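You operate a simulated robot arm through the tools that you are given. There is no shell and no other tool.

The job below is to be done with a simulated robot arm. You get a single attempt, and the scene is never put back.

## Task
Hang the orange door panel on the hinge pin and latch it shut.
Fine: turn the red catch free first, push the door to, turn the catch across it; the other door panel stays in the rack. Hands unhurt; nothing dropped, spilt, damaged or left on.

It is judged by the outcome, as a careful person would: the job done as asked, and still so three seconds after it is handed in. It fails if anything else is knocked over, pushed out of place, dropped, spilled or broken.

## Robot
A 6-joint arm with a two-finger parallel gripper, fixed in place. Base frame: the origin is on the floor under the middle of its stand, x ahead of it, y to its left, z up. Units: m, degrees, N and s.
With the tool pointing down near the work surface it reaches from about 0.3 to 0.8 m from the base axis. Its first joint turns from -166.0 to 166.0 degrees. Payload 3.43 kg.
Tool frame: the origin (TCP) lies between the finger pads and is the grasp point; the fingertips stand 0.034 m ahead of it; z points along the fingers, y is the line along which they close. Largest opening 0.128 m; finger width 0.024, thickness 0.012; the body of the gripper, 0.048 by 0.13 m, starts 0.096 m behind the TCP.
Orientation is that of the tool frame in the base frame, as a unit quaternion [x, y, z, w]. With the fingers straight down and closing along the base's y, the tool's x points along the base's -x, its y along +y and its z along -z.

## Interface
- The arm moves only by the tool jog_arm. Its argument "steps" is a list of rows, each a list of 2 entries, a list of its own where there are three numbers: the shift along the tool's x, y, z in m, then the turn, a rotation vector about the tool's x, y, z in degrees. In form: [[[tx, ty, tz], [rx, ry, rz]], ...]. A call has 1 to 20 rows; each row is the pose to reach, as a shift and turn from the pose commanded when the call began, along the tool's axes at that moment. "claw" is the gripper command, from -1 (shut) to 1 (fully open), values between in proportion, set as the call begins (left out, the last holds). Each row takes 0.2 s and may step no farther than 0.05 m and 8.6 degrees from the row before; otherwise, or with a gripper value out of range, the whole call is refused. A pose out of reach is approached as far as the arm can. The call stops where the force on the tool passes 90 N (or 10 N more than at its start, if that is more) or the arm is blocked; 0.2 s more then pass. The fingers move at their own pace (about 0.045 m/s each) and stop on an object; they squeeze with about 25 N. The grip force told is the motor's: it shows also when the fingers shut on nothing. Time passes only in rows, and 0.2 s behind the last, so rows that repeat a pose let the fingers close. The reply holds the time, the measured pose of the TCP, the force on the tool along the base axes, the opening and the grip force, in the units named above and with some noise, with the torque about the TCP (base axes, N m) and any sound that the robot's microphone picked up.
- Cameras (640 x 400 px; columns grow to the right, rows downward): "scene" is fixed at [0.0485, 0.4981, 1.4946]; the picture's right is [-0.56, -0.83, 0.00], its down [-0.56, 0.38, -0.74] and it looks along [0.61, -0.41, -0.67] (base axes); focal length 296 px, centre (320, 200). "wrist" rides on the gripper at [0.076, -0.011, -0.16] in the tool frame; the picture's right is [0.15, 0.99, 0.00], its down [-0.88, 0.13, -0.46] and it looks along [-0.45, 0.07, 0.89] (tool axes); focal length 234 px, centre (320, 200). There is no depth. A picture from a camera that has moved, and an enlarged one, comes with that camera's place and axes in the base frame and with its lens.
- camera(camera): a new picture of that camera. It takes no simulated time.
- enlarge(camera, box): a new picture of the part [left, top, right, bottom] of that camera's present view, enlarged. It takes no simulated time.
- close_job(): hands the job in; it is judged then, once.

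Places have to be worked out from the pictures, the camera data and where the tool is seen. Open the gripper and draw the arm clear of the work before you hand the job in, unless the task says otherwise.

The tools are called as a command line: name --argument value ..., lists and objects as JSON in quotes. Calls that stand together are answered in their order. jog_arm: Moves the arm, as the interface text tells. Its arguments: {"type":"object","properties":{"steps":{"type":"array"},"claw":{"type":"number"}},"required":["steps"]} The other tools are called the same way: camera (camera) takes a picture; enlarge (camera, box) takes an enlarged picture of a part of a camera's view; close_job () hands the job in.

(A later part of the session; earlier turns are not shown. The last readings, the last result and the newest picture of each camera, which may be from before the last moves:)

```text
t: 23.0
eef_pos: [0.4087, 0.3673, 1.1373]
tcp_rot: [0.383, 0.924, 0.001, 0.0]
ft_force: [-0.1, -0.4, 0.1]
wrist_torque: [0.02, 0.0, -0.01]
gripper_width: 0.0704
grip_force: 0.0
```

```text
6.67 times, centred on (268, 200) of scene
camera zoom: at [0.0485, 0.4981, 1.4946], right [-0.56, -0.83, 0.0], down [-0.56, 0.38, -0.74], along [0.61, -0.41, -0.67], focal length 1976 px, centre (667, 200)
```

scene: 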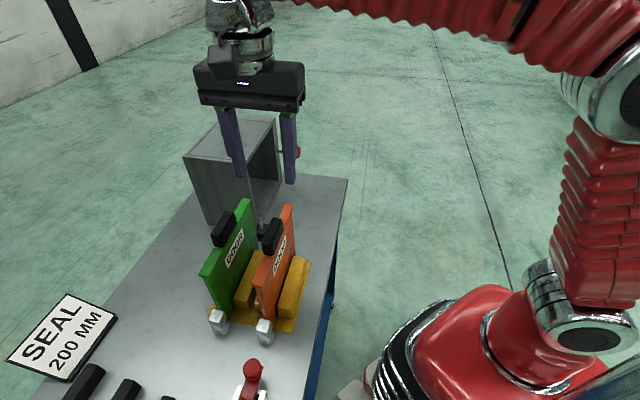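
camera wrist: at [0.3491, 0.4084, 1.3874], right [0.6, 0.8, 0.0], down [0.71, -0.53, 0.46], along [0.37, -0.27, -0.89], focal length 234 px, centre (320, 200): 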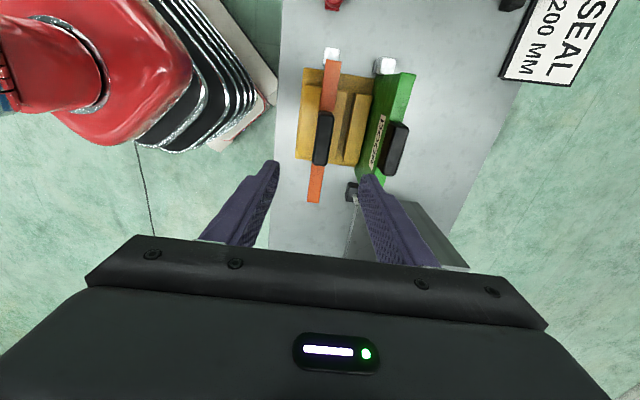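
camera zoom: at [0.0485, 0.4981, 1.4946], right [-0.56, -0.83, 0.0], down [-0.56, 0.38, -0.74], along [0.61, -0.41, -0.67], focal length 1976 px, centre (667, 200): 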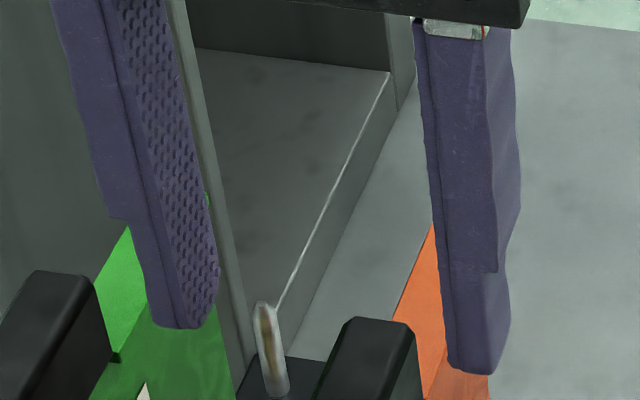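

The handle is centred between the fingers within 1 mm, its top at about z≈1.067. I descend 84 mm and then close on it.

jog_arm --steps '[[[0, 0.0004, 0.02], [0, 0, 0]], [[0, 0.0004, 0.045], [0, 0, 0]], [[0, 0.0004, 0.065], [0, 0, 0]], [[0, 0.0004, 0.078], [0, 0, 0]], [[0, 0.0004, 0.084], [0, 0, 0]], [[0, 0.0004, 0.084], [0, 0, 0]]]'

enlarge --camera "scene" --box '[220, 200, 316, 260]'

camera --camera "wrist"

```text
t: 24.4
eef_pos: [0.4091, 0.3688, 1.053]
tcp_rot: [0.382, 0.924, 0.0, 0.001]
ft_force: [-0.3, 0.5, 0.8]
wrist_torque: [0.02, -0.03, -0.01]
gripper_width: 0.0702
grip_force: 0.1
```

```text
6.67 times, centred on (268, 230) of scene
camera zoom: at [0.0485, 0.4981, 1.4946], right [-0.56, -0.83, 0.0], down [-0.56, 0.38, -0.74], along [0.61, -0.41, -0.67], focal length 1976 px, centre (667, 0)
```

zoom: 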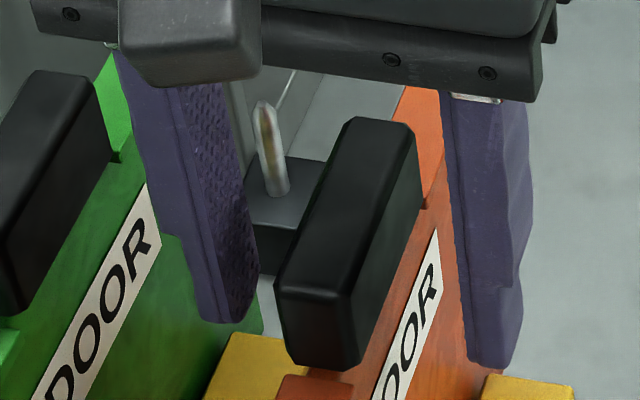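

```text
taken
camera wrist: at [0.3482, 0.4142, 1.2131], right [0.6, 0.8, 0.0], down [0.71, -0.53, 0.46], along [0.37, -0.27, -0.89], focal length 234 px, centre (320, 200)
```

wrist: 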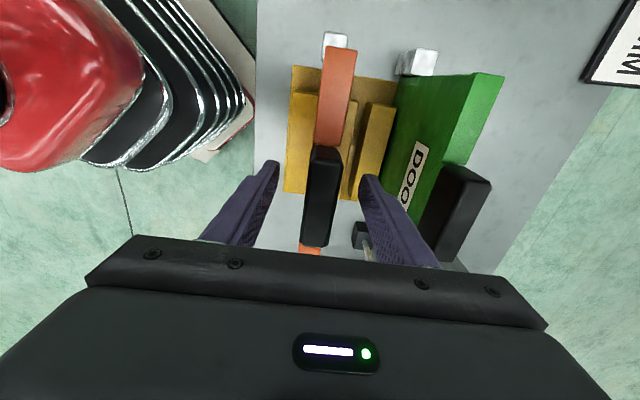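

The fingers straddle the orange handle with nothing else between them. I close the gripper.

jog_arm --steps '[[[0, 0, 0], [0, 0, 0]], [[0, 0, 0], [0, 0, 0]], [[0, 0, 0], [0, 0, 0]], [[0, 0, 0], [0, 0, 0]], [[0, 0, 0], [0, 0, 0]]]' --claw -1

enlarge --camera "scene" --box '[220, 200, 316, 260]'

```text
t: 25.6
eef_pos: [0.4084, 0.3684, 1.0544]
tcp_rot: [0.383, 0.924, 0.0, 0.0]
ft_force: [-0.4, -0.3, 0.4]
wrist_torque: [-0.07, 0.07, 0.04]
gripper_width: 0.0217
grip_force: 25.1
```

```text
6.67 times, centred on (268, 230) of scene
camera zoom: at [0.0485, 0.4981, 1.4946], right [-0.56, -0.83, 0.0], down [-0.56, 0.38, -0.74], along [0.61, -0.41, -0.67], focal length 1976 px, centre (667, 0)
```

zoom: 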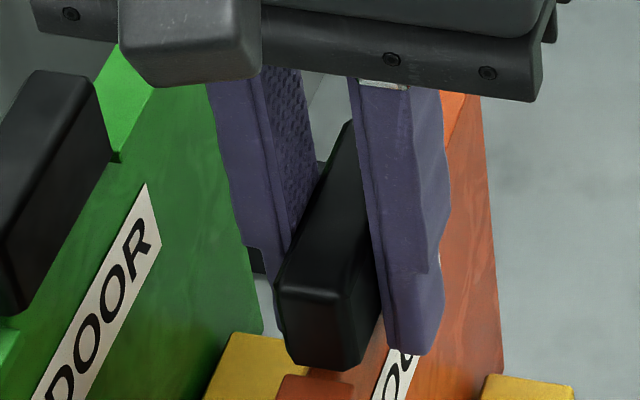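

The handle is gripped at 21.7 mm. I lift the door slowly straight up out of the rack.

jog_arm --steps '[[[0, 0, -0.005], [0, 0, 0]], [[0, 0, -0.015], [0, 0, 0]], [[0, 0, -0.03], [0, 0, 0]], [[0, 0, -0.045], [0, 0, 0]], [[0, 0, -0.06], [0, 0, 0]], [[0, 0, -0.075], [0, 0, 0]], [[0, 0, -0.09], [0, 0, 0]], [[0, 0, -0.105], [0, 0, 0]], [[0, 0, -0.12], [0, 0, 0]], [[0, 0, -0.12], [0, 0, 0]]]'

camera --camera "scene"

camera --camera "wrist"

```text
t: 27.8
eef_pos: [0.4089, 0.3685, 1.1731]
tcp_rot: [0.384, 0.923, 0.0, 0.001]
ft_force: [-0.5, 1.1, -4.2]
wrist_torque: [0.02, 0.01, -0.02]
gripper_width: 0.0221
grip_force: 25.1
```

```text
taken
```

scene: 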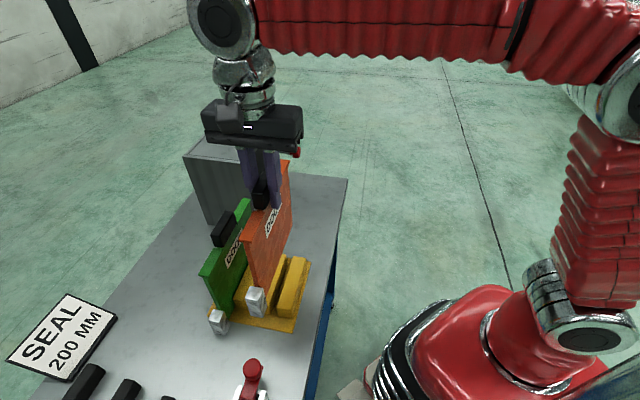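

```text
taken
camera wrist: at [0.3485, 0.4143, 1.3327], right [0.6, 0.8, 0.0], down [0.71, -0.53, 0.46], along [0.37, -0.27, -0.89], focal length 234 px, centre (320, 200)
```

wrist: 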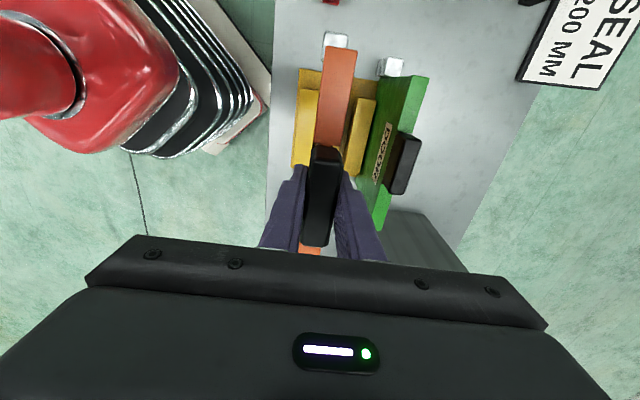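

The door is lifted clear (about 4 N). Before moving I zoom in to measure where the hinge block sits relative to the tool.

enlarge --camera "wrist" --box '[290, 20, 386, 80]'

enlarge --camera "scene" --box '[230, 270, 294, 310]'

enlarge --camera "scene" --box '[210, 140, 338, 340]'

```text
6.67 times, centred on (338, 50) of wrist
camera zoom: at [0.3485, 0.4143, 1.3327], right [0.6, 0.8, 0.0], down [0.71, -0.53, 0.46], along [0.37, -0.27, -0.89], focal length 1561 px, centre (200, 1200)
```

zoom: 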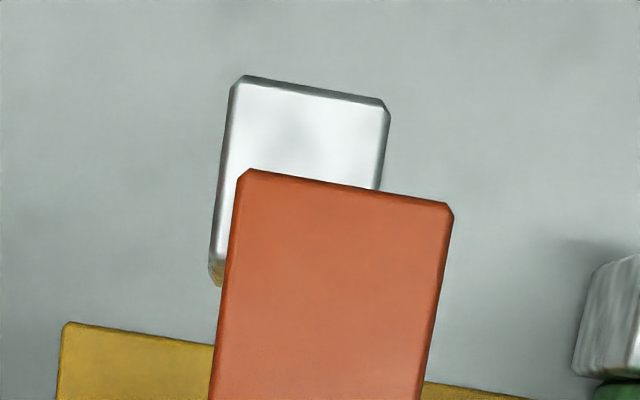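

```text
10.00 times, centred on (262, 290) of scene
camera zoom: at [0.0485, 0.4981, 1.4946], right [-0.56, -0.83, 0.0], down [-0.56, 0.38, -0.74], along [0.61, -0.41, -0.67], focal length 2964 px, centre (900, -700)
```

zoom: 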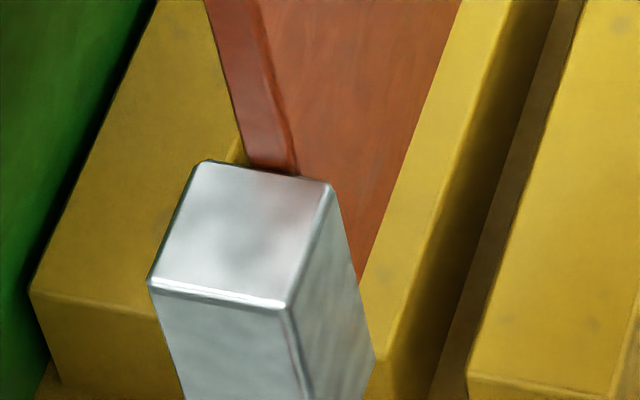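

```text
2.00 times, centred on (274, 240) of scene
camera zoom: at [0.0485, 0.4981, 1.4946], right [-0.56, -0.83, 0.0], down [-0.56, 0.38, -0.74], along [0.61, -0.41, -0.67], focal length 593 px, centre (412, 120)
```

zoom: 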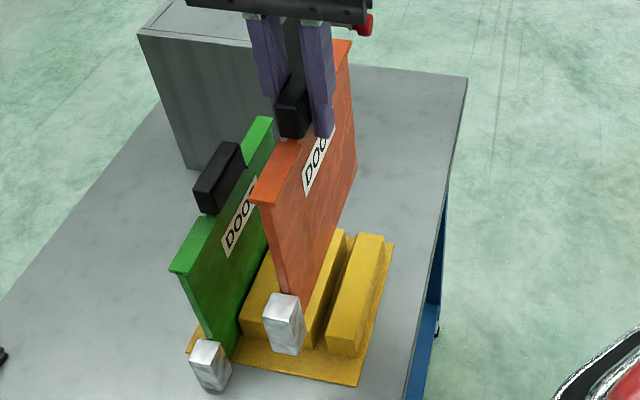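

The hinge block centre sits about 0.111 m from the TCP along tool x, centred in y. I carry the door along its own plane past the green door's end, then turn it 45° open on the way to the hinge.

jog_arm --steps '[[[-0.01, 0, 0], [0, 0, 0]], [[-0.03, 0, 0], [0, 0, 0]], [[-0.06, 0, 0], [0, 0, 0]], [[-0.09, 0, 0], [0, 0, 0]], [[-0.12, 0, 0], [0, 0, 0]], [[-0.15, 0, 0], [0, 0, 0]], [[-0.18, 0, 0], [0, 0, 0]], [[-0.2, 0, 0], [0, 0, 3]], [[-0.215, -0.002, 0], [0, 0, 8]], [[-0.228, -0.004, 0], [0, 0, 13]], [[-0.24, -0.006, 0], [0, 0, 18]], [[-0.252, -0.008, 0], [0, 0, 23]], [[-0.263, -0.01, 0], [0, 0, 28]], [[-0.273, -0.012, 0], [0, 0, 33]], [[-0.283, -0.014, 0], [0, 0, 38]], [[-0.29, -0.015, 0], [0, 0, 43]], [[-0.2931, -0.0159, 0], [0, 0, 45]], [[-0.2931, -0.0159, 0], [0, 0, 45]]]'

camera --camera "scene"

camera --camera "wrist"

```text
t: 31.6
eef_pos: [0.6064, 0.1505, 1.1743]
tcp_rot: [0.707, 0.707, 0.001, 0.001]
ft_force: [-0.5, -0.3, -3.2]
wrist_torque: [0.03, 0.01, -0.02]
gripper_width: 0.0219
grip_force: 24.5
```

```text
taken
```

scene: 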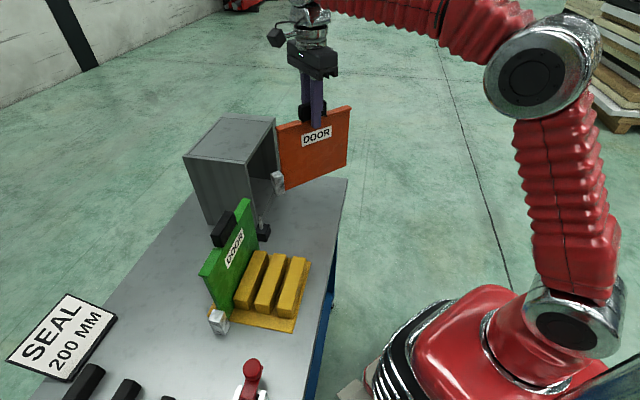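

```text
taken
camera wrist: at [0.595, 0.2257, 1.3332], right [0.99, 0.14, 0.0], down [0.13, -0.88, 0.46], along [0.07, -0.45, -0.89], focal length 234 px, centre (320, 200)
```

wrist: 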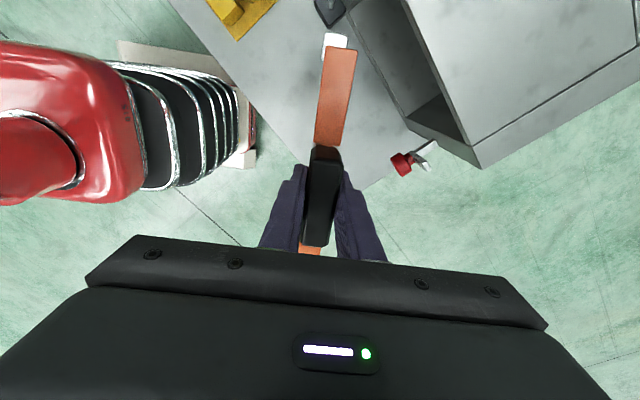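

The door is held at 45° open near the hinge; the pin and hinge block are both in view. I zoom in on them from both cameras.

enlarge --camera "scene" --box '[240, 165, 320, 215]'

enlarge --camera "scene" --box '[240, 205, 288, 245]'

enlarge --camera "wrist" --box '[280, 0, 408, 80]'

```text
8.00 times, centred on (280, 190) of scene
camera zoom: at [0.0485, 0.4981, 1.4946], right [-0.56, -0.83, 0.0], down [-0.56, 0.38, -0.74], along [0.61, -0.41, -0.67], focal length 2371 px, centre (640, 280)
```

zoom: 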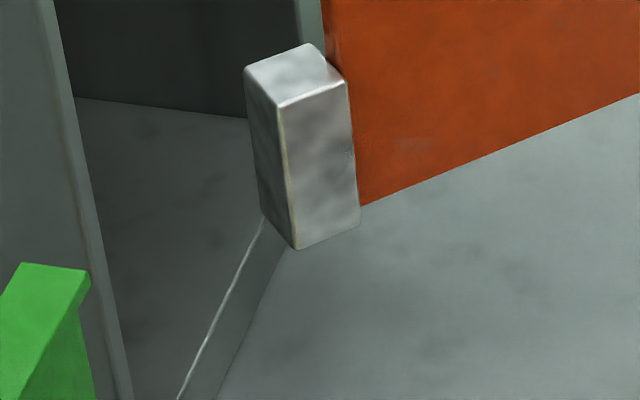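

```text
10.00 times, centred on (264, 225) of scene
camera zoom: at [0.0485, 0.4981, 1.4946], right [-0.56, -0.83, 0.0], down [-0.56, 0.38, -0.74], along [0.61, -0.41, -0.67], focal length 2964 px, centre (880, -50)
```

zoom: 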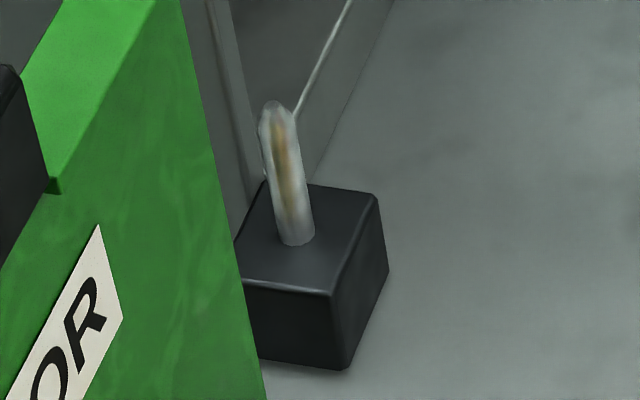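

```text
5.00 times, centred on (344, 40) of wrist
camera zoom: at [0.595, 0.2257, 1.3332], right [0.99, 0.14, 0.0], down [0.13, -0.88, 0.46], along [0.07, -0.45, -0.89], focal length 1171 px, centre (200, 1000)
```

zoom: 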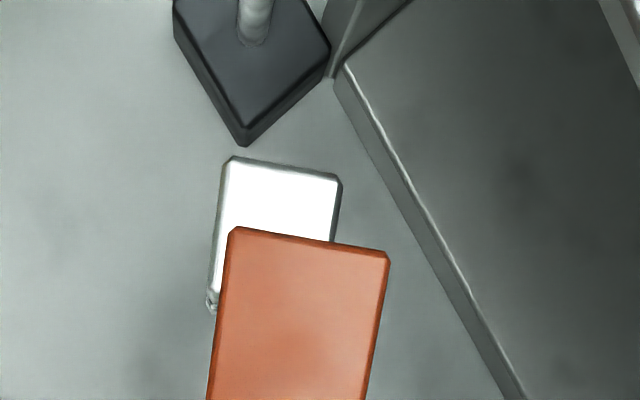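

Pin position from several views agrees on about (0.595, 0.3285), tip z≈0.93; the block bottom is now at z≈0.971. I move the hinge block over the pin and lower it 2 cm, leaving about 2 cm of clearance.

jog_arm --steps '[[[0.01, -0.002, 0], [0, 0, 0]], [[0.025, -0.004, 0], [0, 0, 0]], [[0.04, -0.006, 0], [0, 0, 0]], [[0.055, -0.009, 0.005], [0, 0, 0]], [[0.064, -0.011, 0.012], [0, 0, 0]], [[0.0678, -0.011, 0.02], [0, 0, 0]], [[0.0678, -0.011, 0.02], [0, 0, 0]]]'

enlarge --camera "scene" --box '[236, 180, 300, 245]'

enlarge --camera "wrist" --box '[280, 0, 408, 80]'

camera --camera "scene"

```text
t: 33.2
eef_pos: [0.5952, 0.2183, 1.1534]
tcp_rot: [0.707, 0.707, 0.0, 0.0]
ft_force: [0.0, -0.7, -4.0]
wrist_torque: [0.0, 0.01, 0.01]
gripper_width: 0.022
grip_force: 25.2
```

```text
6.15 times, centred on (268, 212) of scene
camera zoom: at [0.0485, 0.4981, 1.4946], right [-0.56, -0.83, 0.0], down [-0.56, 0.38, -0.74], along [0.61, -0.41, -0.67], focal length 1824 px, centre (640, 123)
```

zoom: 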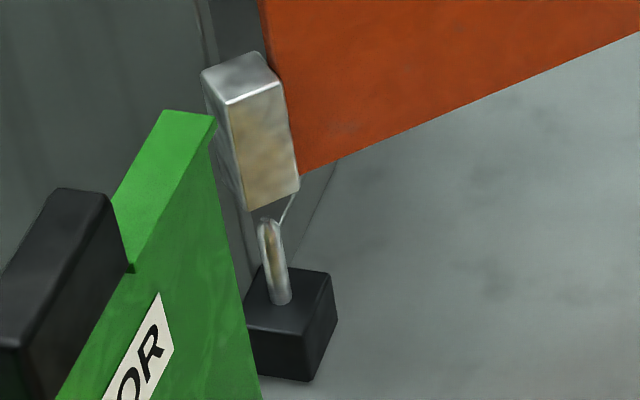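

```text
5.00 times, centred on (344, 40) of wrist
camera zoom: at [0.5836, 0.2935, 1.3134], right [0.99, 0.15, 0.0], down [0.13, -0.88, 0.46], along [0.07, -0.45, -0.89], focal length 1171 px, centre (200, 1000)
```

zoom: 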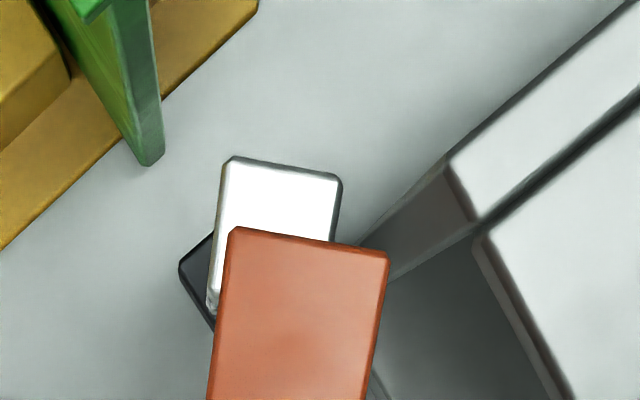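

```text
taken
```

scene: 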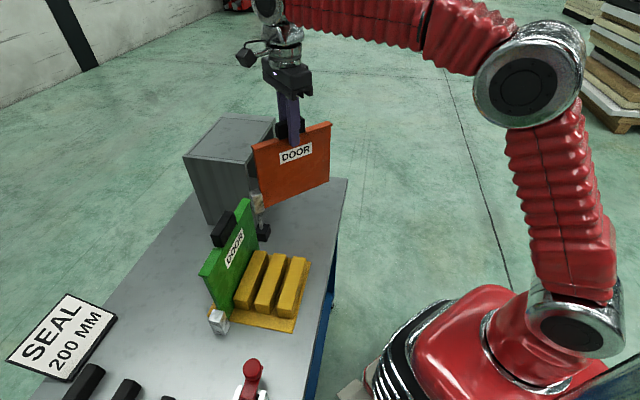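

The hinge block is just above the pin. I zoom in strongly to compare the block's bottom corners with the pin axis.

enlarge --camera "scene" --box '[241, 202, 281, 227]'

enlarge --camera "scene" --box '[241, 185, 281, 210]'

enlarge --camera "scene" --box '[241, 212, 281, 237]'

```text
16.00 times, centred on (261, 214) of scene
camera zoom: at [0.0485, 0.4981, 1.4946], right [-0.56, -0.83, 0.0], down [-0.56, 0.38, -0.74], along [0.61, -0.41, -0.67], focal length 4742 px, centre (1264, -32)
```

zoom: 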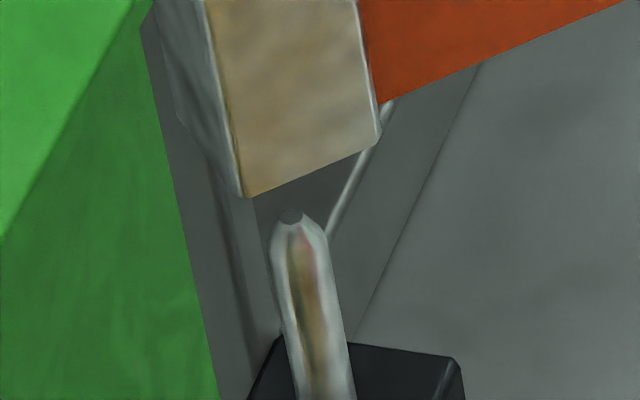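

```text
16.00 times, centred on (261, 198) of scene
camera zoom: at [0.0485, 0.4981, 1.4946], right [-0.56, -0.83, 0.0], down [-0.56, 0.38, -0.74], along [0.61, -0.41, -0.67], focal length 4742 px, centre (1264, 240)
```

zoom: 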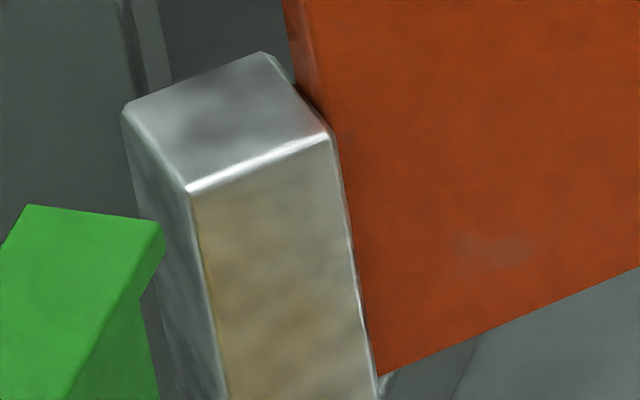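

```text
16.00 times, centred on (261, 224) of scene
camera zoom: at [0.0485, 0.4981, 1.4946], right [-0.56, -0.83, 0.0], down [-0.56, 0.38, -0.74], along [0.61, -0.41, -0.67], focal length 4742 px, centre (1264, -192)
```

zoom: 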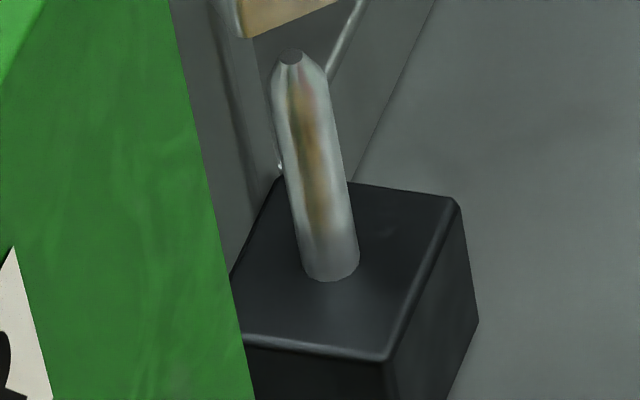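

The block's centre lies within ~1 mm of the pin axis sideways, and the wrist views agree to ~1 mm in depth. I nudge by under 1 mm and lower towards the pin tip in small steps, watching the force.

jog_arm --steps '[[[0.0007, 0.0005, 0.006], [0, 0, 0]], [[0.0007, 0.0005, 0.012], [0, 0, 0]], [[0.0007, 0.0005, 0.017], [0, 0, 0]], [[0.0007, 0.0005, 0.017], [0, 0, 0]]]'

enlarge --camera "scene" --box '[241, 202, 281, 227]'

```text
t: 34.2
eef_pos: [0.5953, 0.2184, 1.1374]
tcp_rot: [0.707, 0.707, 0.001, 0.0]
ft_force: [-0.5, -0.5, -5.1]
wrist_torque: [0.03, -0.03, 0.03]
gripper_width: 0.022
grip_force: 25.5
```

```text
16.00 times, centred on (261, 214) of scene
camera zoom: at [0.0485, 0.4981, 1.4946], right [-0.56, -0.83, 0.0], down [-0.56, 0.38, -0.74], along [0.61, -0.41, -0.67], focal length 4742 px, centre (1264, -32)
```

zoom: 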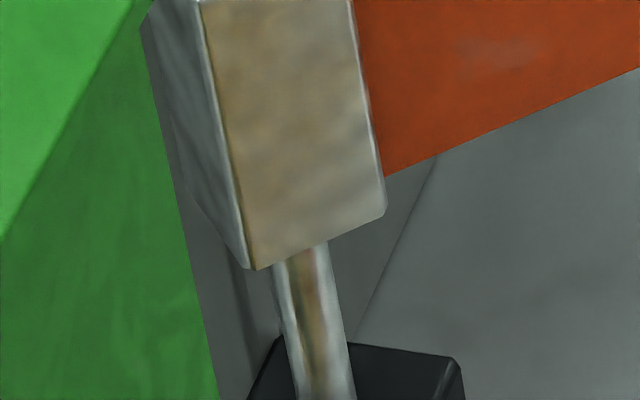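

The block bottom is now ~2–3 mm above the tip and laterally aligned. I lower 4 mm more and read the force.

jog_arm --steps '[[[0, 0, 0.002], [0, 0, 0]], [[0, 0, 0.004], [0, 0, 0]], [[0, 0, 0.004], [0, 0, 0]]]'

```text
t: 35.0
eef_pos: [0.596, 0.2189, 1.1327]
tcp_rot: [0.708, 0.707, 0.001, 0.001]
ft_force: [0.0, -0.3, -4.3]
wrist_torque: [0.0, 0.03, 0.04]
gripper_width: 0.022
grip_force: 25.0
```

No contact force yet. I go down another 4 mm.

jog_arm --steps '[[[0, 0, 0.002], [0, 0, 0]], [[0, 0, 0.004], [0, 0, 0]], [[0, 0, 0.004], [0, 0, 0]]]'

enlarge --camera "scene" --box '[241, 202, 281, 227]'

```text
t: 35.8
eef_pos: [0.5957, 0.2185, 1.1298]
tcp_rot: [0.708, 0.706, 0.001, 0.001]
ft_force: [-0.3, 0.9, -4.1]
wrist_torque: [0.04, -0.02, -0.01]
gripper_width: 0.022
grip_force: 24.7
```

```text
16.00 times, centred on (261, 214) of scene
camera zoom: at [0.0485, 0.4981, 1.4946], right [-0.56, -0.83, 0.0], down [-0.56, 0.38, -0.74], along [0.61, -0.41, -0.67], focal length 4742 px, centre (1264, -32)
```

zoom: 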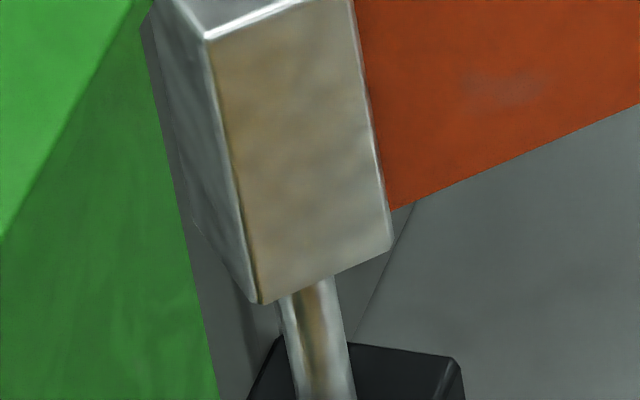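

The block bottom has passed the tip level with no contact force, so the pin is entering the hole. I keep lowering in steps.

jog_arm --steps '[[[0, 0, 0.003], [0, 0, 0]], [[0, 0, 0.006], [0, 0, 0]], [[0, 0, 0.009], [0, 0, 0]], [[0, 0, 0.009], [0, 0, 0]]]'

```text
t: 36.8
eef_pos: [0.5954, 0.2177, 1.1203]
tcp_rot: [0.707, 0.707, 0.0, 0.0]
ft_force: [-0.1, -0.1, -3.4]
wrist_torque: [0.01, 0.04, 0.0]
gripper_width: 0.0221
grip_force: 25.0
```

Still free, no side force. I lower another 12 mm.

jog_arm --steps '[[[0, 0, 0.003], [0, 0, 0]], [[0, 0, 0.006], [0, 0, 0]], [[0, 0, 0.009], [0, 0, 0]], [[0, 0, 0.012], [0, 0, 0]], [[0, 0, 0.012], [0, 0, 0]]]'

enlarge --camera "scene" --box '[241, 202, 289, 232]'

```text
t: 38.0
eef_pos: [0.5954, 0.2191, 1.1083]
tcp_rot: [0.707, 0.707, 0.001, 0.001]
ft_force: [0.5, -0.1, -5.1]
wrist_torque: [-0.01, 0.0, 0.0]
gripper_width: 0.0219
grip_force: 25.5
```

```text
13.33 times, centred on (265, 217) of scene
camera zoom: at [0.0485, 0.4981, 1.4946], right [-0.56, -0.83, 0.0], down [-0.56, 0.38, -0.74], along [0.61, -0.41, -0.67], focal length 3952 px, centre (1053, -27)
```

zoom: 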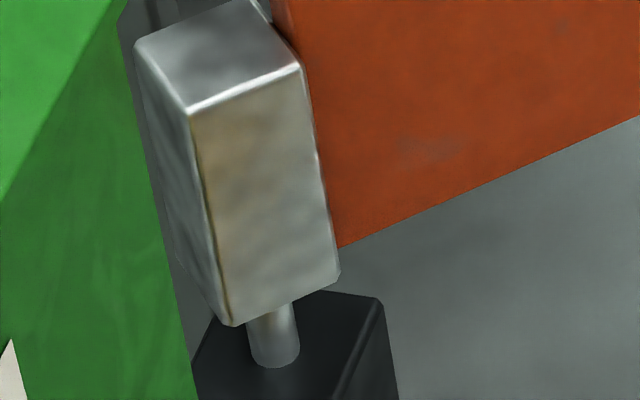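

The pin is well inside the block and there is no side load. I lower another 14 mm, then approach the seat gently.

jog_arm --steps '[[[0, 0, 0.003], [0, 0, 0]], [[0, 0, 0.006], [0, 0, 0]], [[0, 0, 0.009], [0, 0, 0]], [[0, 0, 0.012], [0, 0, 0]], [[0, 0, 0.014], [0, 0, 0]], [[0, 0, 0.014], [0, 0, 0]]]'

enlarge --camera "scene" --box '[241, 202, 289, 232]'

```text
t: 39.4
eef_pos: [0.5955, 0.2182, 1.0932]
tcp_rot: [0.707, 0.707, 0.001, 0.001]
ft_force: [-0.1, -0.5, -3.9]
wrist_torque: [0.0, -0.02, -0.01]
gripper_width: 0.0219
grip_force: 25.4
```

```text
13.33 times, centred on (265, 217) of scene
camera zoom: at [0.0485, 0.4981, 1.4946], right [-0.56, -0.83, 0.0], down [-0.56, 0.38, -0.74], along [0.61, -0.41, -0.67], focal length 3952 px, centre (1053, -27)
```

zoom: 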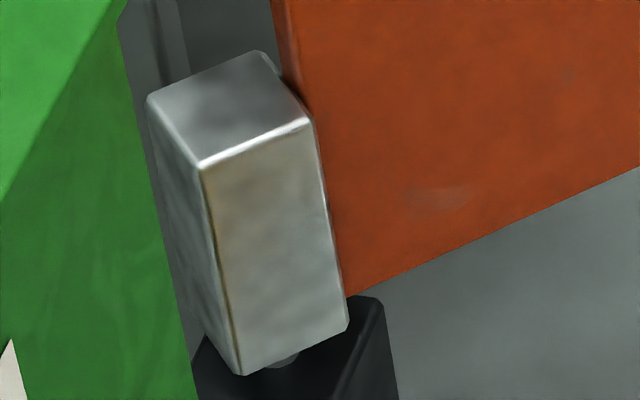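

About 7 mm remain to the seat. I lower 5 mm, then 1 mm at a time until the weight is taken.

jog_arm --steps '[[[0, 0, 0.002], [0, 0, 0]], [[0, 0, 0.004], [0, 0, 0]], [[0, 0, 0.005], [0, 0, 0]], [[0, 0, 0.005], [0, 0, 0]]]'

jog_arm --steps '[[[0, 0, 0.001], [0, 0, 0]], [[0, 0, 0.002], [0, 0, 0]], [[0, 0, 0.002], [0, 0, 0]]]'

enlarge --camera "scene" --box '[241, 202, 289, 232]'

```text
t: 40.4
eef_pos: [0.5944, 0.2183, 1.0892]
tcp_rot: [0.707, 0.708, 0.0, 0.0]
ft_force: [-0.7, 0.6, -3.2]
wrist_torque: [-0.01, 0.02, -0.01]
gripper_width: 0.0219
grip_force: 25.4
```

```text
t: 41.2
eef_pos: [0.5955, 0.2193, 1.0861]
tcp_rot: [0.707, 0.707, 0.0, 0.001]
ft_force: [0.1, 0.0, -3.8]
wrist_torque: [-0.01, 0.01, 0.01]
gripper_width: 0.0219
grip_force: 24.8
```

```text
13.33 times, centred on (265, 217) of scene
camera zoom: at [0.0485, 0.4981, 1.4946], right [-0.56, -0.83, 0.0], down [-0.56, 0.38, -0.74], along [0.61, -0.41, -0.67], focal length 3952 px, centre (1053, -27)
```

zoom: 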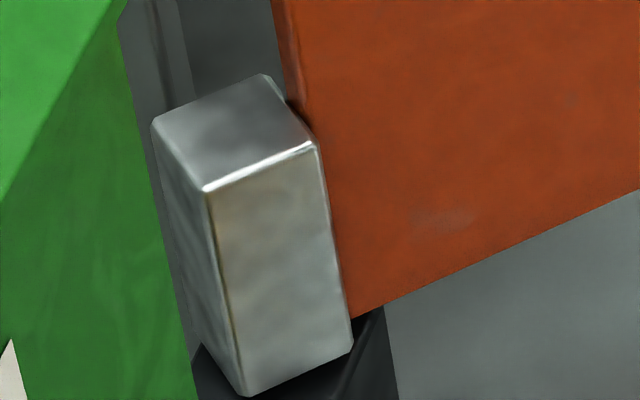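

The weight is still on the gripper; I continue down 1 mm at a time.

jog_arm --steps '[[[0, 0, 0.001], [0, 0, 0]], [[0, 0, 0.001], [0, 0, 0]]]'

jog_arm --steps '[[[0, 0, 0.001], [0, 0, 0]], [[0, 0, 0.001], [0, 0, 0]]]'

jog_arm --steps '[[[0, 0, 0.001], [0, 0, 0]], [[0, 0, 0.001], [0, 0, 0]]]'

```text
t: 41.8
eef_pos: [0.5955, 0.2197, 1.0845]
tcp_rot: [0.707, 0.707, 0.001, 0.0]
ft_force: [-0.7, -0.8, -4.5]
wrist_torque: [0.02, -0.01, 0.01]
gripper_width: 0.0217
grip_force: 24.8
```

```text
t: 42.4
eef_pos: [0.5956, 0.2185, 1.0845]
tcp_rot: [0.707, 0.707, 0.0, 0.0]
ft_force: [0.1, 0.5, -3.8]
wrist_torque: [-0.01, 0.03, 0.03]
gripper_width: 0.0216
grip_force: 25.0
```

```text
t: 43.0
eef_pos: [0.5959, 0.2171, 1.084]
tcp_rot: [0.707, 0.707, 0.001, 0.001]
ft_force: [0.2, -0.2, -4.2]
wrist_torque: [-0.02, -0.01, -0.02]
gripper_width: 0.0218
grip_force: 24.3
```

Still hanging on the gripper; I keep going in 1 mm steps.

jog_arm --steps '[[[0, 0, 0.001], [0, 0, 0]], [[0, 0, 0.001], [0, 0, 0]]]'

jog_arm --steps '[[[0, 0, 0.001], [0, 0, 0]], [[0, 0, 0.001], [0, 0, 0]]]'

enlarge --camera "scene" --box '[241, 210, 281, 235]'

```text
t: 43.6
eef_pos: [0.596, 0.2179, 1.0816]
tcp_rot: [0.708, 0.707, 0.002, 0.002]
ft_force: [-0.3, -2.7, 5.0]
wrist_torque: [0.34, 0.13, 0.03]
gripper_width: 0.0221
grip_force: 25.0
```

```text
t: 44.2
eef_pos: [0.5951, 0.2176, 1.0829]
tcp_rot: [0.707, 0.707, 0.001, 0.002]
ft_force: [0.1, -5.9, 15.4]
wrist_torque: [0.45, 0.09, 0.06]
gripper_width: 0.0217
grip_force: 24.8
```

```text
16.00 times, centred on (261, 222) of scene
camera zoom: at [0.0485, 0.4981, 1.4946], right [-0.56, -0.83, 0.0], down [-0.56, 0.38, -0.74], along [0.61, -0.41, -0.67], focal length 4742 px, centre (1264, -160)
```

zoom: 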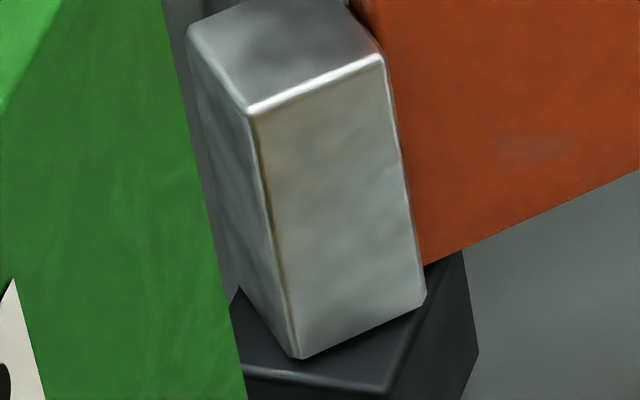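

The door has seated on the hinge block (force turned upward). I ease off 1.2 mm and open the fingers to let the door hang on the pin.

jog_arm --steps '[[[0, 0, -0.0012], [0, 0, 0]], [[0, 0, -0.0012], [0, 0, 0]]]'

jog_arm --steps '[[[0, 0, 0], [0, 0, 0]], [[0, 0, 0], [0, 0, 0]], [[0, 0, 0], [0, 0, 0]], [[0, 0, 0], [0, 0, 0]], [[0, 0, 0], [0, 0, 0]]]' --claw -0.06

camera --camera "scene"

camera --camera "wrist"

```text
t: 44.8
eef_pos: [0.5945, 0.2193, 1.0841]
tcp_rot: [0.707, 0.707, 0.001, 0.001]
ft_force: [0.8, -7.2, 12.0]
wrist_torque: [0.18, -0.19, -0.09]
gripper_width: 0.022
grip_force: 25.1
```

```text
t: 46.0
eef_pos: [0.5952, 0.2182, 1.0834]
tcp_rot: [0.707, 0.707, 0.001, 0.001]
ft_force: [0.4, -0.9, -0.9]
wrist_torque: [-0.01, -0.01, 0.01]
gripper_width: 0.0601
grip_force: 0.1
```

```text
taken
```

scene: 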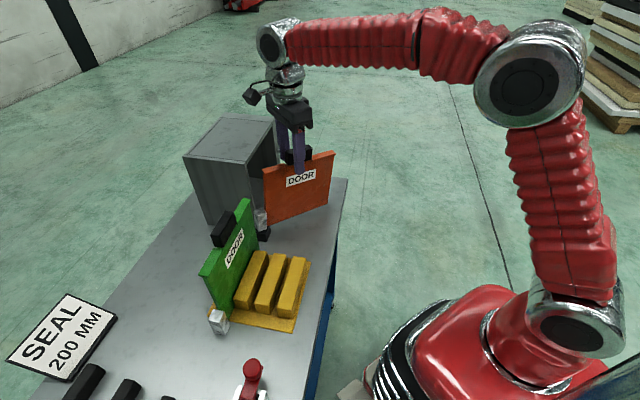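

```text
taken
camera wrist: at [0.5846, 0.2941, 1.2425], right [0.99, 0.15, 0.0], down [0.13, -0.88, 0.46], along [0.07, -0.45, -0.89], focal length 234 px, centre (320, 200)
```

wrist: 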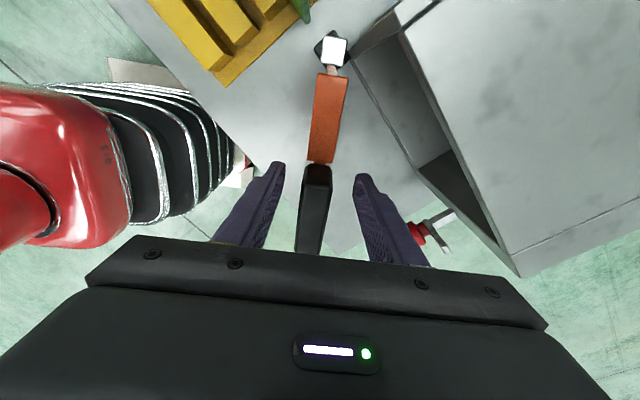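

The door is released. In the wrist view its top looks shifted from the hinge block, so I zoom in to see how it hangs.

enlarge --camera "scene" --box '[236, 140, 348, 240]'

enlarge --camera "wrist" --box '[270, 20, 398, 100]'

enlarge --camera "scene" --box '[241, 205, 289, 235]'

```text
4.00 times, centred on (292, 190) of scene
camera zoom: at [0.0485, 0.4981, 1.4946], right [-0.56, -0.83, 0.0], down [-0.56, 0.38, -0.74], along [0.61, -0.41, -0.67], focal length 1186 px, centre (432, 240)
```

zoom: 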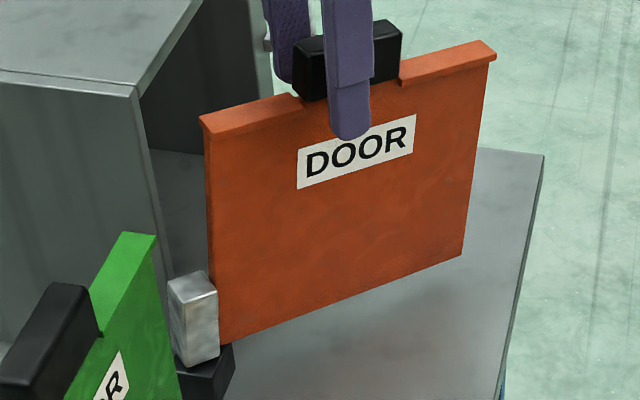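

```text
5.00 times, centred on (334, 60) of wrist
camera zoom: at [0.5846, 0.2941, 1.2425], right [0.99, 0.15, 0.0], down [0.13, -0.88, 0.46], along [0.07, -0.45, -0.89], focal length 1171 px, centre (250, 900)
```

zoom: 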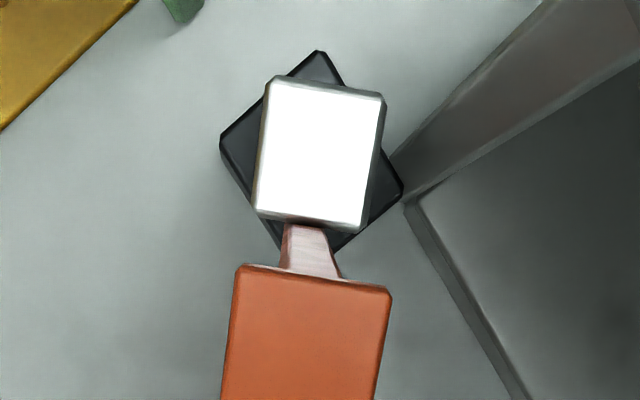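

```text
13.33 times, centred on (265, 220) of scene
camera zoom: at [0.0485, 0.4981, 1.4946], right [-0.56, -0.83, 0.0], down [-0.56, 0.38, -0.74], along [0.61, -0.41, -0.67], focal length 3952 px, centre (1053, -67)
```

zoom: 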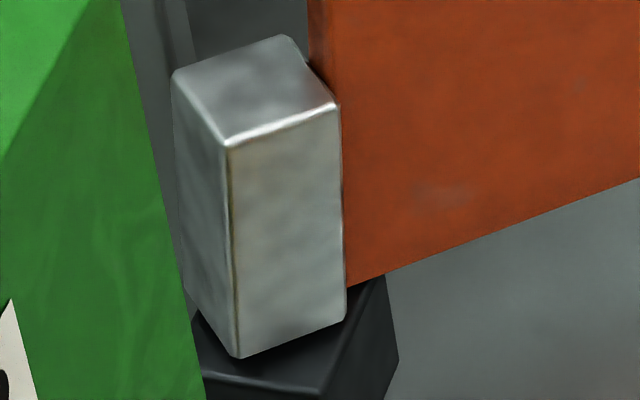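

The door hangs on the pin, with a sag of a few degrees from the hole clearance, standing about 45° open and clear of the bench. I raise the open fingers straight off the handle.

jog_arm --steps '[[[0, 0, -0.01], [0, 0, 0]], [[0, 0, -0.025], [0, 0, 0]], [[0, 0, -0.045], [0, 0, 0]], [[0, 0, -0.065], [0, 0, 0]], [[0, 0, -0.085], [0, 0, 0]], [[0, 0, -0.11], [0, 0, 0]], [[0, 0, -0.11], [0, 0, 0]]]'

camera --camera "scene"

camera --camera "wrist"

```text
t: 47.6
eef_pos: [0.5962, 0.2191, 1.1941]
tcp_rot: [0.707, 0.708, 0.001, 0.001]
ft_force: [0.6, 0.5, 0.0]
wrist_torque: [0.01, 0.0, 0.0]
gripper_width: 0.0601
grip_force: 0.2
```

```text
taken
```

scene: 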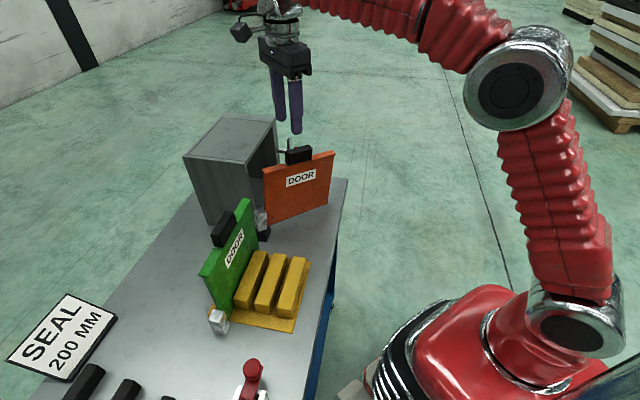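

```text
taken
camera wrist: at [0.5849, 0.2948, 1.3531], right [0.99, 0.15, 0.0], down [0.13, -0.88, 0.46], along [0.07, -0.45, -0.89], focal length 234 px, centre (320, 200)
```

wrist: 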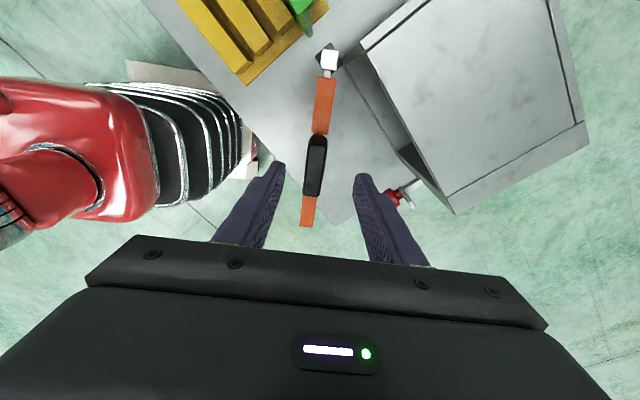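

The door stands stably on the pin. I close the fingers, back away from the door and turn the tool to yaw −45° ready to pitch it horizontal.

jog_arm --steps '[[[0, -0.01, -0.01], [0, 0, 0]], [[-0.02, -0.02, -0.02], [0, 0, -5]], [[-0.04, -0.035, -0.03], [0, 0, -10]], [[-0.06, -0.05, -0.03], [0, 0, -15]], [[-0.08, -0.06, -0.03], [0, 0, -20]], [[-0.1, -0.07, -0.03], [0, 0, -25]], [[-0.12, -0.08, -0.03], [0, 0, -30]], [[-0.14, -0.09, -0.03], [0, 0, -35]], [[-0.155, -0.095, -0.03], [0, 0, -40]], [[-0.1575, -0.095, -0.03], [0, 0, -45]], [[-0.1575, -0.095, -0.03], [0, 0, -45]]]' --claw -1

```text
t: 50.0
eef_pos: [0.5001, 0.062, 1.2239]
tcp_rot: [0.382, 0.924, 0.001, 0.001]
ft_force: [0.2, -0.7, 0.6]
wrist_torque: [-0.03, 0.01, 0.01]
gripper_width: 0.0
grip_force: 25.1
```

Now I pitch the closed fingers to horizontal and lower to the pre-push point in front of the door's outer face at z≈1.0.

jog_arm --steps '[[[0, 0, 0.005], [-8, 0, 0]], [[0, 0, 0.015], [-16, 0, 0]], [[0, 0, 0.03], [-24, 0, 0]], [[0, 0, 0.05], [-32, 0, 0]], [[0, 0, 0.07], [-40, 0, 0]], [[0, 0.005, 0.09], [-48, 0, 0]], [[0, 0.008, 0.115], [-56, 0, 0]], [[0, 0.011, 0.14], [-64, 0, 0]], [[0.001, 0.015, 0.165], [-72, 0, 0]], [[0.0012, 0.019, 0.19], [-80, 0, 0]], [[0.0012, 0.0216, 0.21], [-86, 0, 0]], [[0.0012, 0.0216, 0.223], [-90, 0, 0]], [[0.0012, 0.0216, 0.223], [-90, 0, 0]]]'

camera --camera "scene"

camera --camera "wrist"

```text
t: 52.8
eef_pos: [0.5135, 0.0758, 1.0024]
tcp_rot: [0.271, 0.652, 0.654, 0.272]
ft_force: [0.3, 0.1, -0.2]
wrist_torque: [0.0, -0.03, -0.01]
gripper_width: 0.0001
grip_force: 25.1
```

```text
taken
```

scene: 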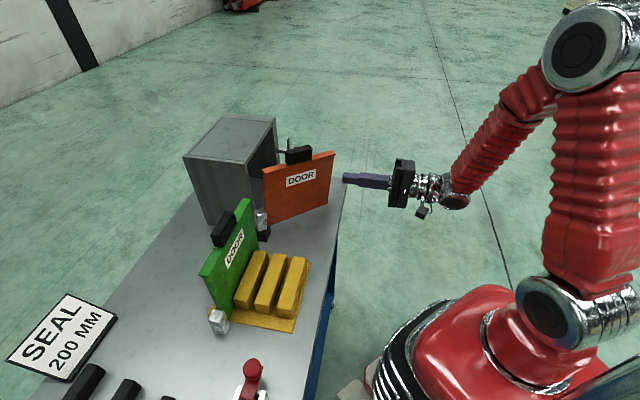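

```text
taken
camera wrist: at [0.348, 0.0173, 0.9889], right [-0.11, 0.1, 0.99], down [0.3, -0.95, 0.13], along [0.95, 0.31, 0.07], focal length 234 px, centre (320, 200)
```

wrist: 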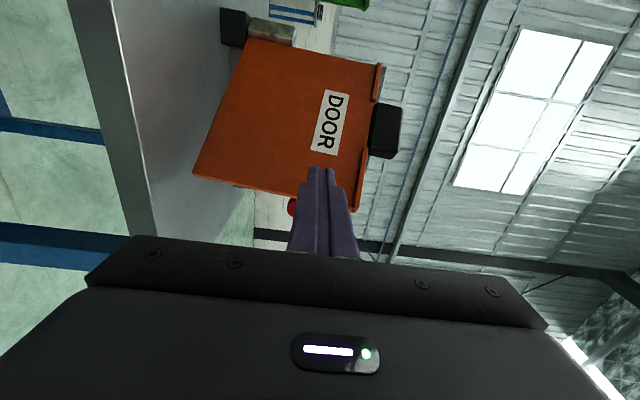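

The fingertip points at the lower part of the label, near the free half of the door. I push slowly straight towards the cabinet, first by 0.10 m.

jog_arm --steps '[[[0, 0, 0.02], [0, 0, 0]], [[0, 0, 0.035], [0, 0, 0]], [[0, 0, 0.048], [0, 0, 0]], [[0, 0, 0.056], [0, 0, 0]], [[0, 0, 0.064], [0, 0, 0]], [[0, 0, 0.072], [0, 0, 0]], [[0, 0, 0.08], [0, 0, 0]], [[0, 0, 0.09], [0, 0, 0]], [[0, 0, 0.1], [0, 0, 0]], [[0, 0, 0.1], [0, 0, 0]]]'

camera --camera "scene"

camera --camera "wrist"

```text
t: 55.0
eef_pos: [0.5862, 0.1469, 1.0005]
tcp_rot: [0.27, 0.653, 0.654, 0.272]
ft_force: [-0.4, 0.2, 0.2]
wrist_torque: [0.04, 0.01, 0.01]
gripper_width: 0.0
grip_force: 25.1
```

```text
taken
```

scene: 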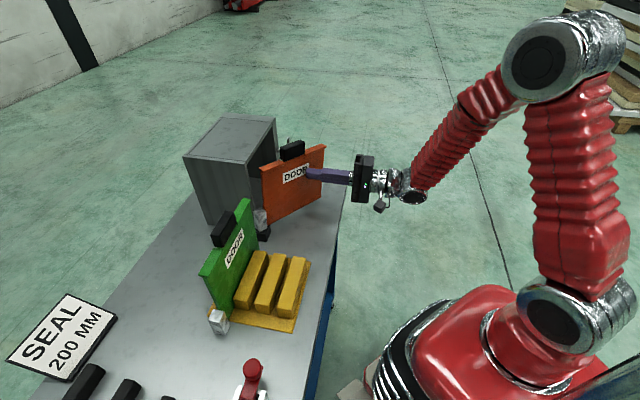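

```text
taken
camera wrist: at [0.42, 0.0879, 0.9887], right [-0.11, 0.1, 0.99], down [0.3, -0.94, 0.13], along [0.95, 0.31, 0.07], focal length 234 px, centre (320, 200)
```

wrist: 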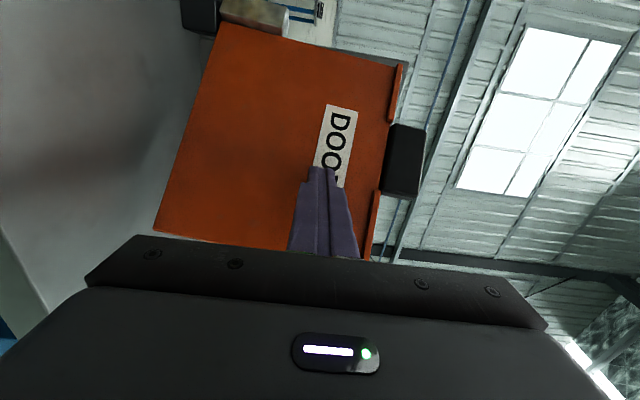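

The door is swinging with the push and the force stays near zero. I continue another 0.06 m.

jog_arm --steps '[[[0, 0, 0.008], [0, 0, 0]], [[0, 0, 0.016], [0, 0, 0]], [[0, 0, 0.024], [0, 0, 0]], [[0, 0, 0.032], [0, 0, 0]], [[0, 0, 0.04], [0, 0, 0]], [[0, 0, 0.047], [0, 0, 0]], [[0, 0, 0.054], [0, 0, 0]], [[0, 0, 0.06], [0, 0, 0]], [[0, 0, 0.06], [0, 0, 0]]]'

enlarge --camera "scene" --box '[220, 120, 348, 200]'

camera --camera "wrist"

```text
t: 57.0
eef_pos: [0.6285, 0.1884, 0.9995]
tcp_rot: [0.27, 0.653, 0.654, 0.271]
ft_force: [-0.2, -0.9, 0.7]
wrist_torque: [-0.01, 0.01, -0.03]
gripper_width: 0.0001
grip_force: 24.9
```

```text
5.00 times, centred on (284, 160) of scene
camera zoom: at [0.0485, 0.4981, 1.4946], right [-0.56, -0.83, 0.0], down [-0.56, 0.38, -0.74], along [0.61, -0.41, -0.67], focal length 1482 px, centre (500, 400)
```

zoom: 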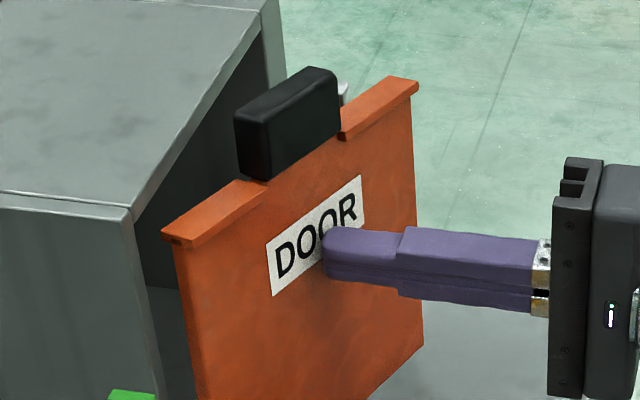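

```text
taken
camera wrist: at [0.4626, 0.1302, 0.9886], right [-0.11, 0.1, 0.99], down [0.3, -0.94, 0.13], along [0.95, 0.31, 0.07], focal length 234 px, centre (320, 200)
```

wrist: 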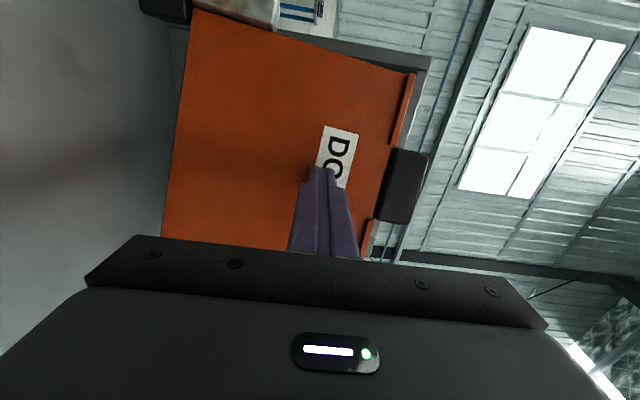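

The door is at roughly 14° now, and its free edge is about to pass the knob with only a few mm to spare because of the sag. I continue in small steps and watch the force.

jog_arm --steps '[[[0, 0, 0.003], [0, 0, 0]], [[0, 0, 0.006], [0, 0, 0]], [[0, 0, 0.006], [0, 0, 0]]]'

jog_arm --steps '[[[0, 0, 0.003], [0, 0, 0]], [[0, 0, 0.006], [0, 0, 0]], [[0, 0, 0.006], [0, 0, 0]]]'

enlarge --camera "scene" --box '[220, 120, 348, 200]'

```text
t: 57.8
eef_pos: [0.6323, 0.1941, 0.9993]
tcp_rot: [0.27, 0.653, 0.653, 0.272]
ft_force: [0.2, -0.4, 0.1]
wrist_torque: [0.0, -0.01, 0.05]
gripper_width: 0.0001
grip_force: 25.0
```

```text
t: 58.6
eef_pos: [0.636, 0.1975, 1.0014]
tcp_rot: [0.27, 0.653, 0.653, 0.271]
ft_force: [-20.0, -12.3, 8.5]
wrist_torque: [0.02, -0.07, -0.1]
gripper_width: 0.0001
grip_force: 24.5
```

```text
5.00 times, centred on (284, 160) of scene
camera zoom: at [0.0485, 0.4981, 1.4946], right [-0.56, -0.83, 0.0], down [-0.56, 0.38, -0.74], along [0.61, -0.41, -0.67], focal length 1482 px, centre (500, 400)
```

zoom: 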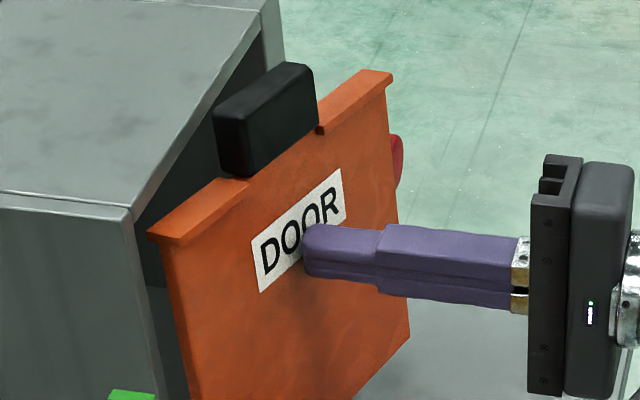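

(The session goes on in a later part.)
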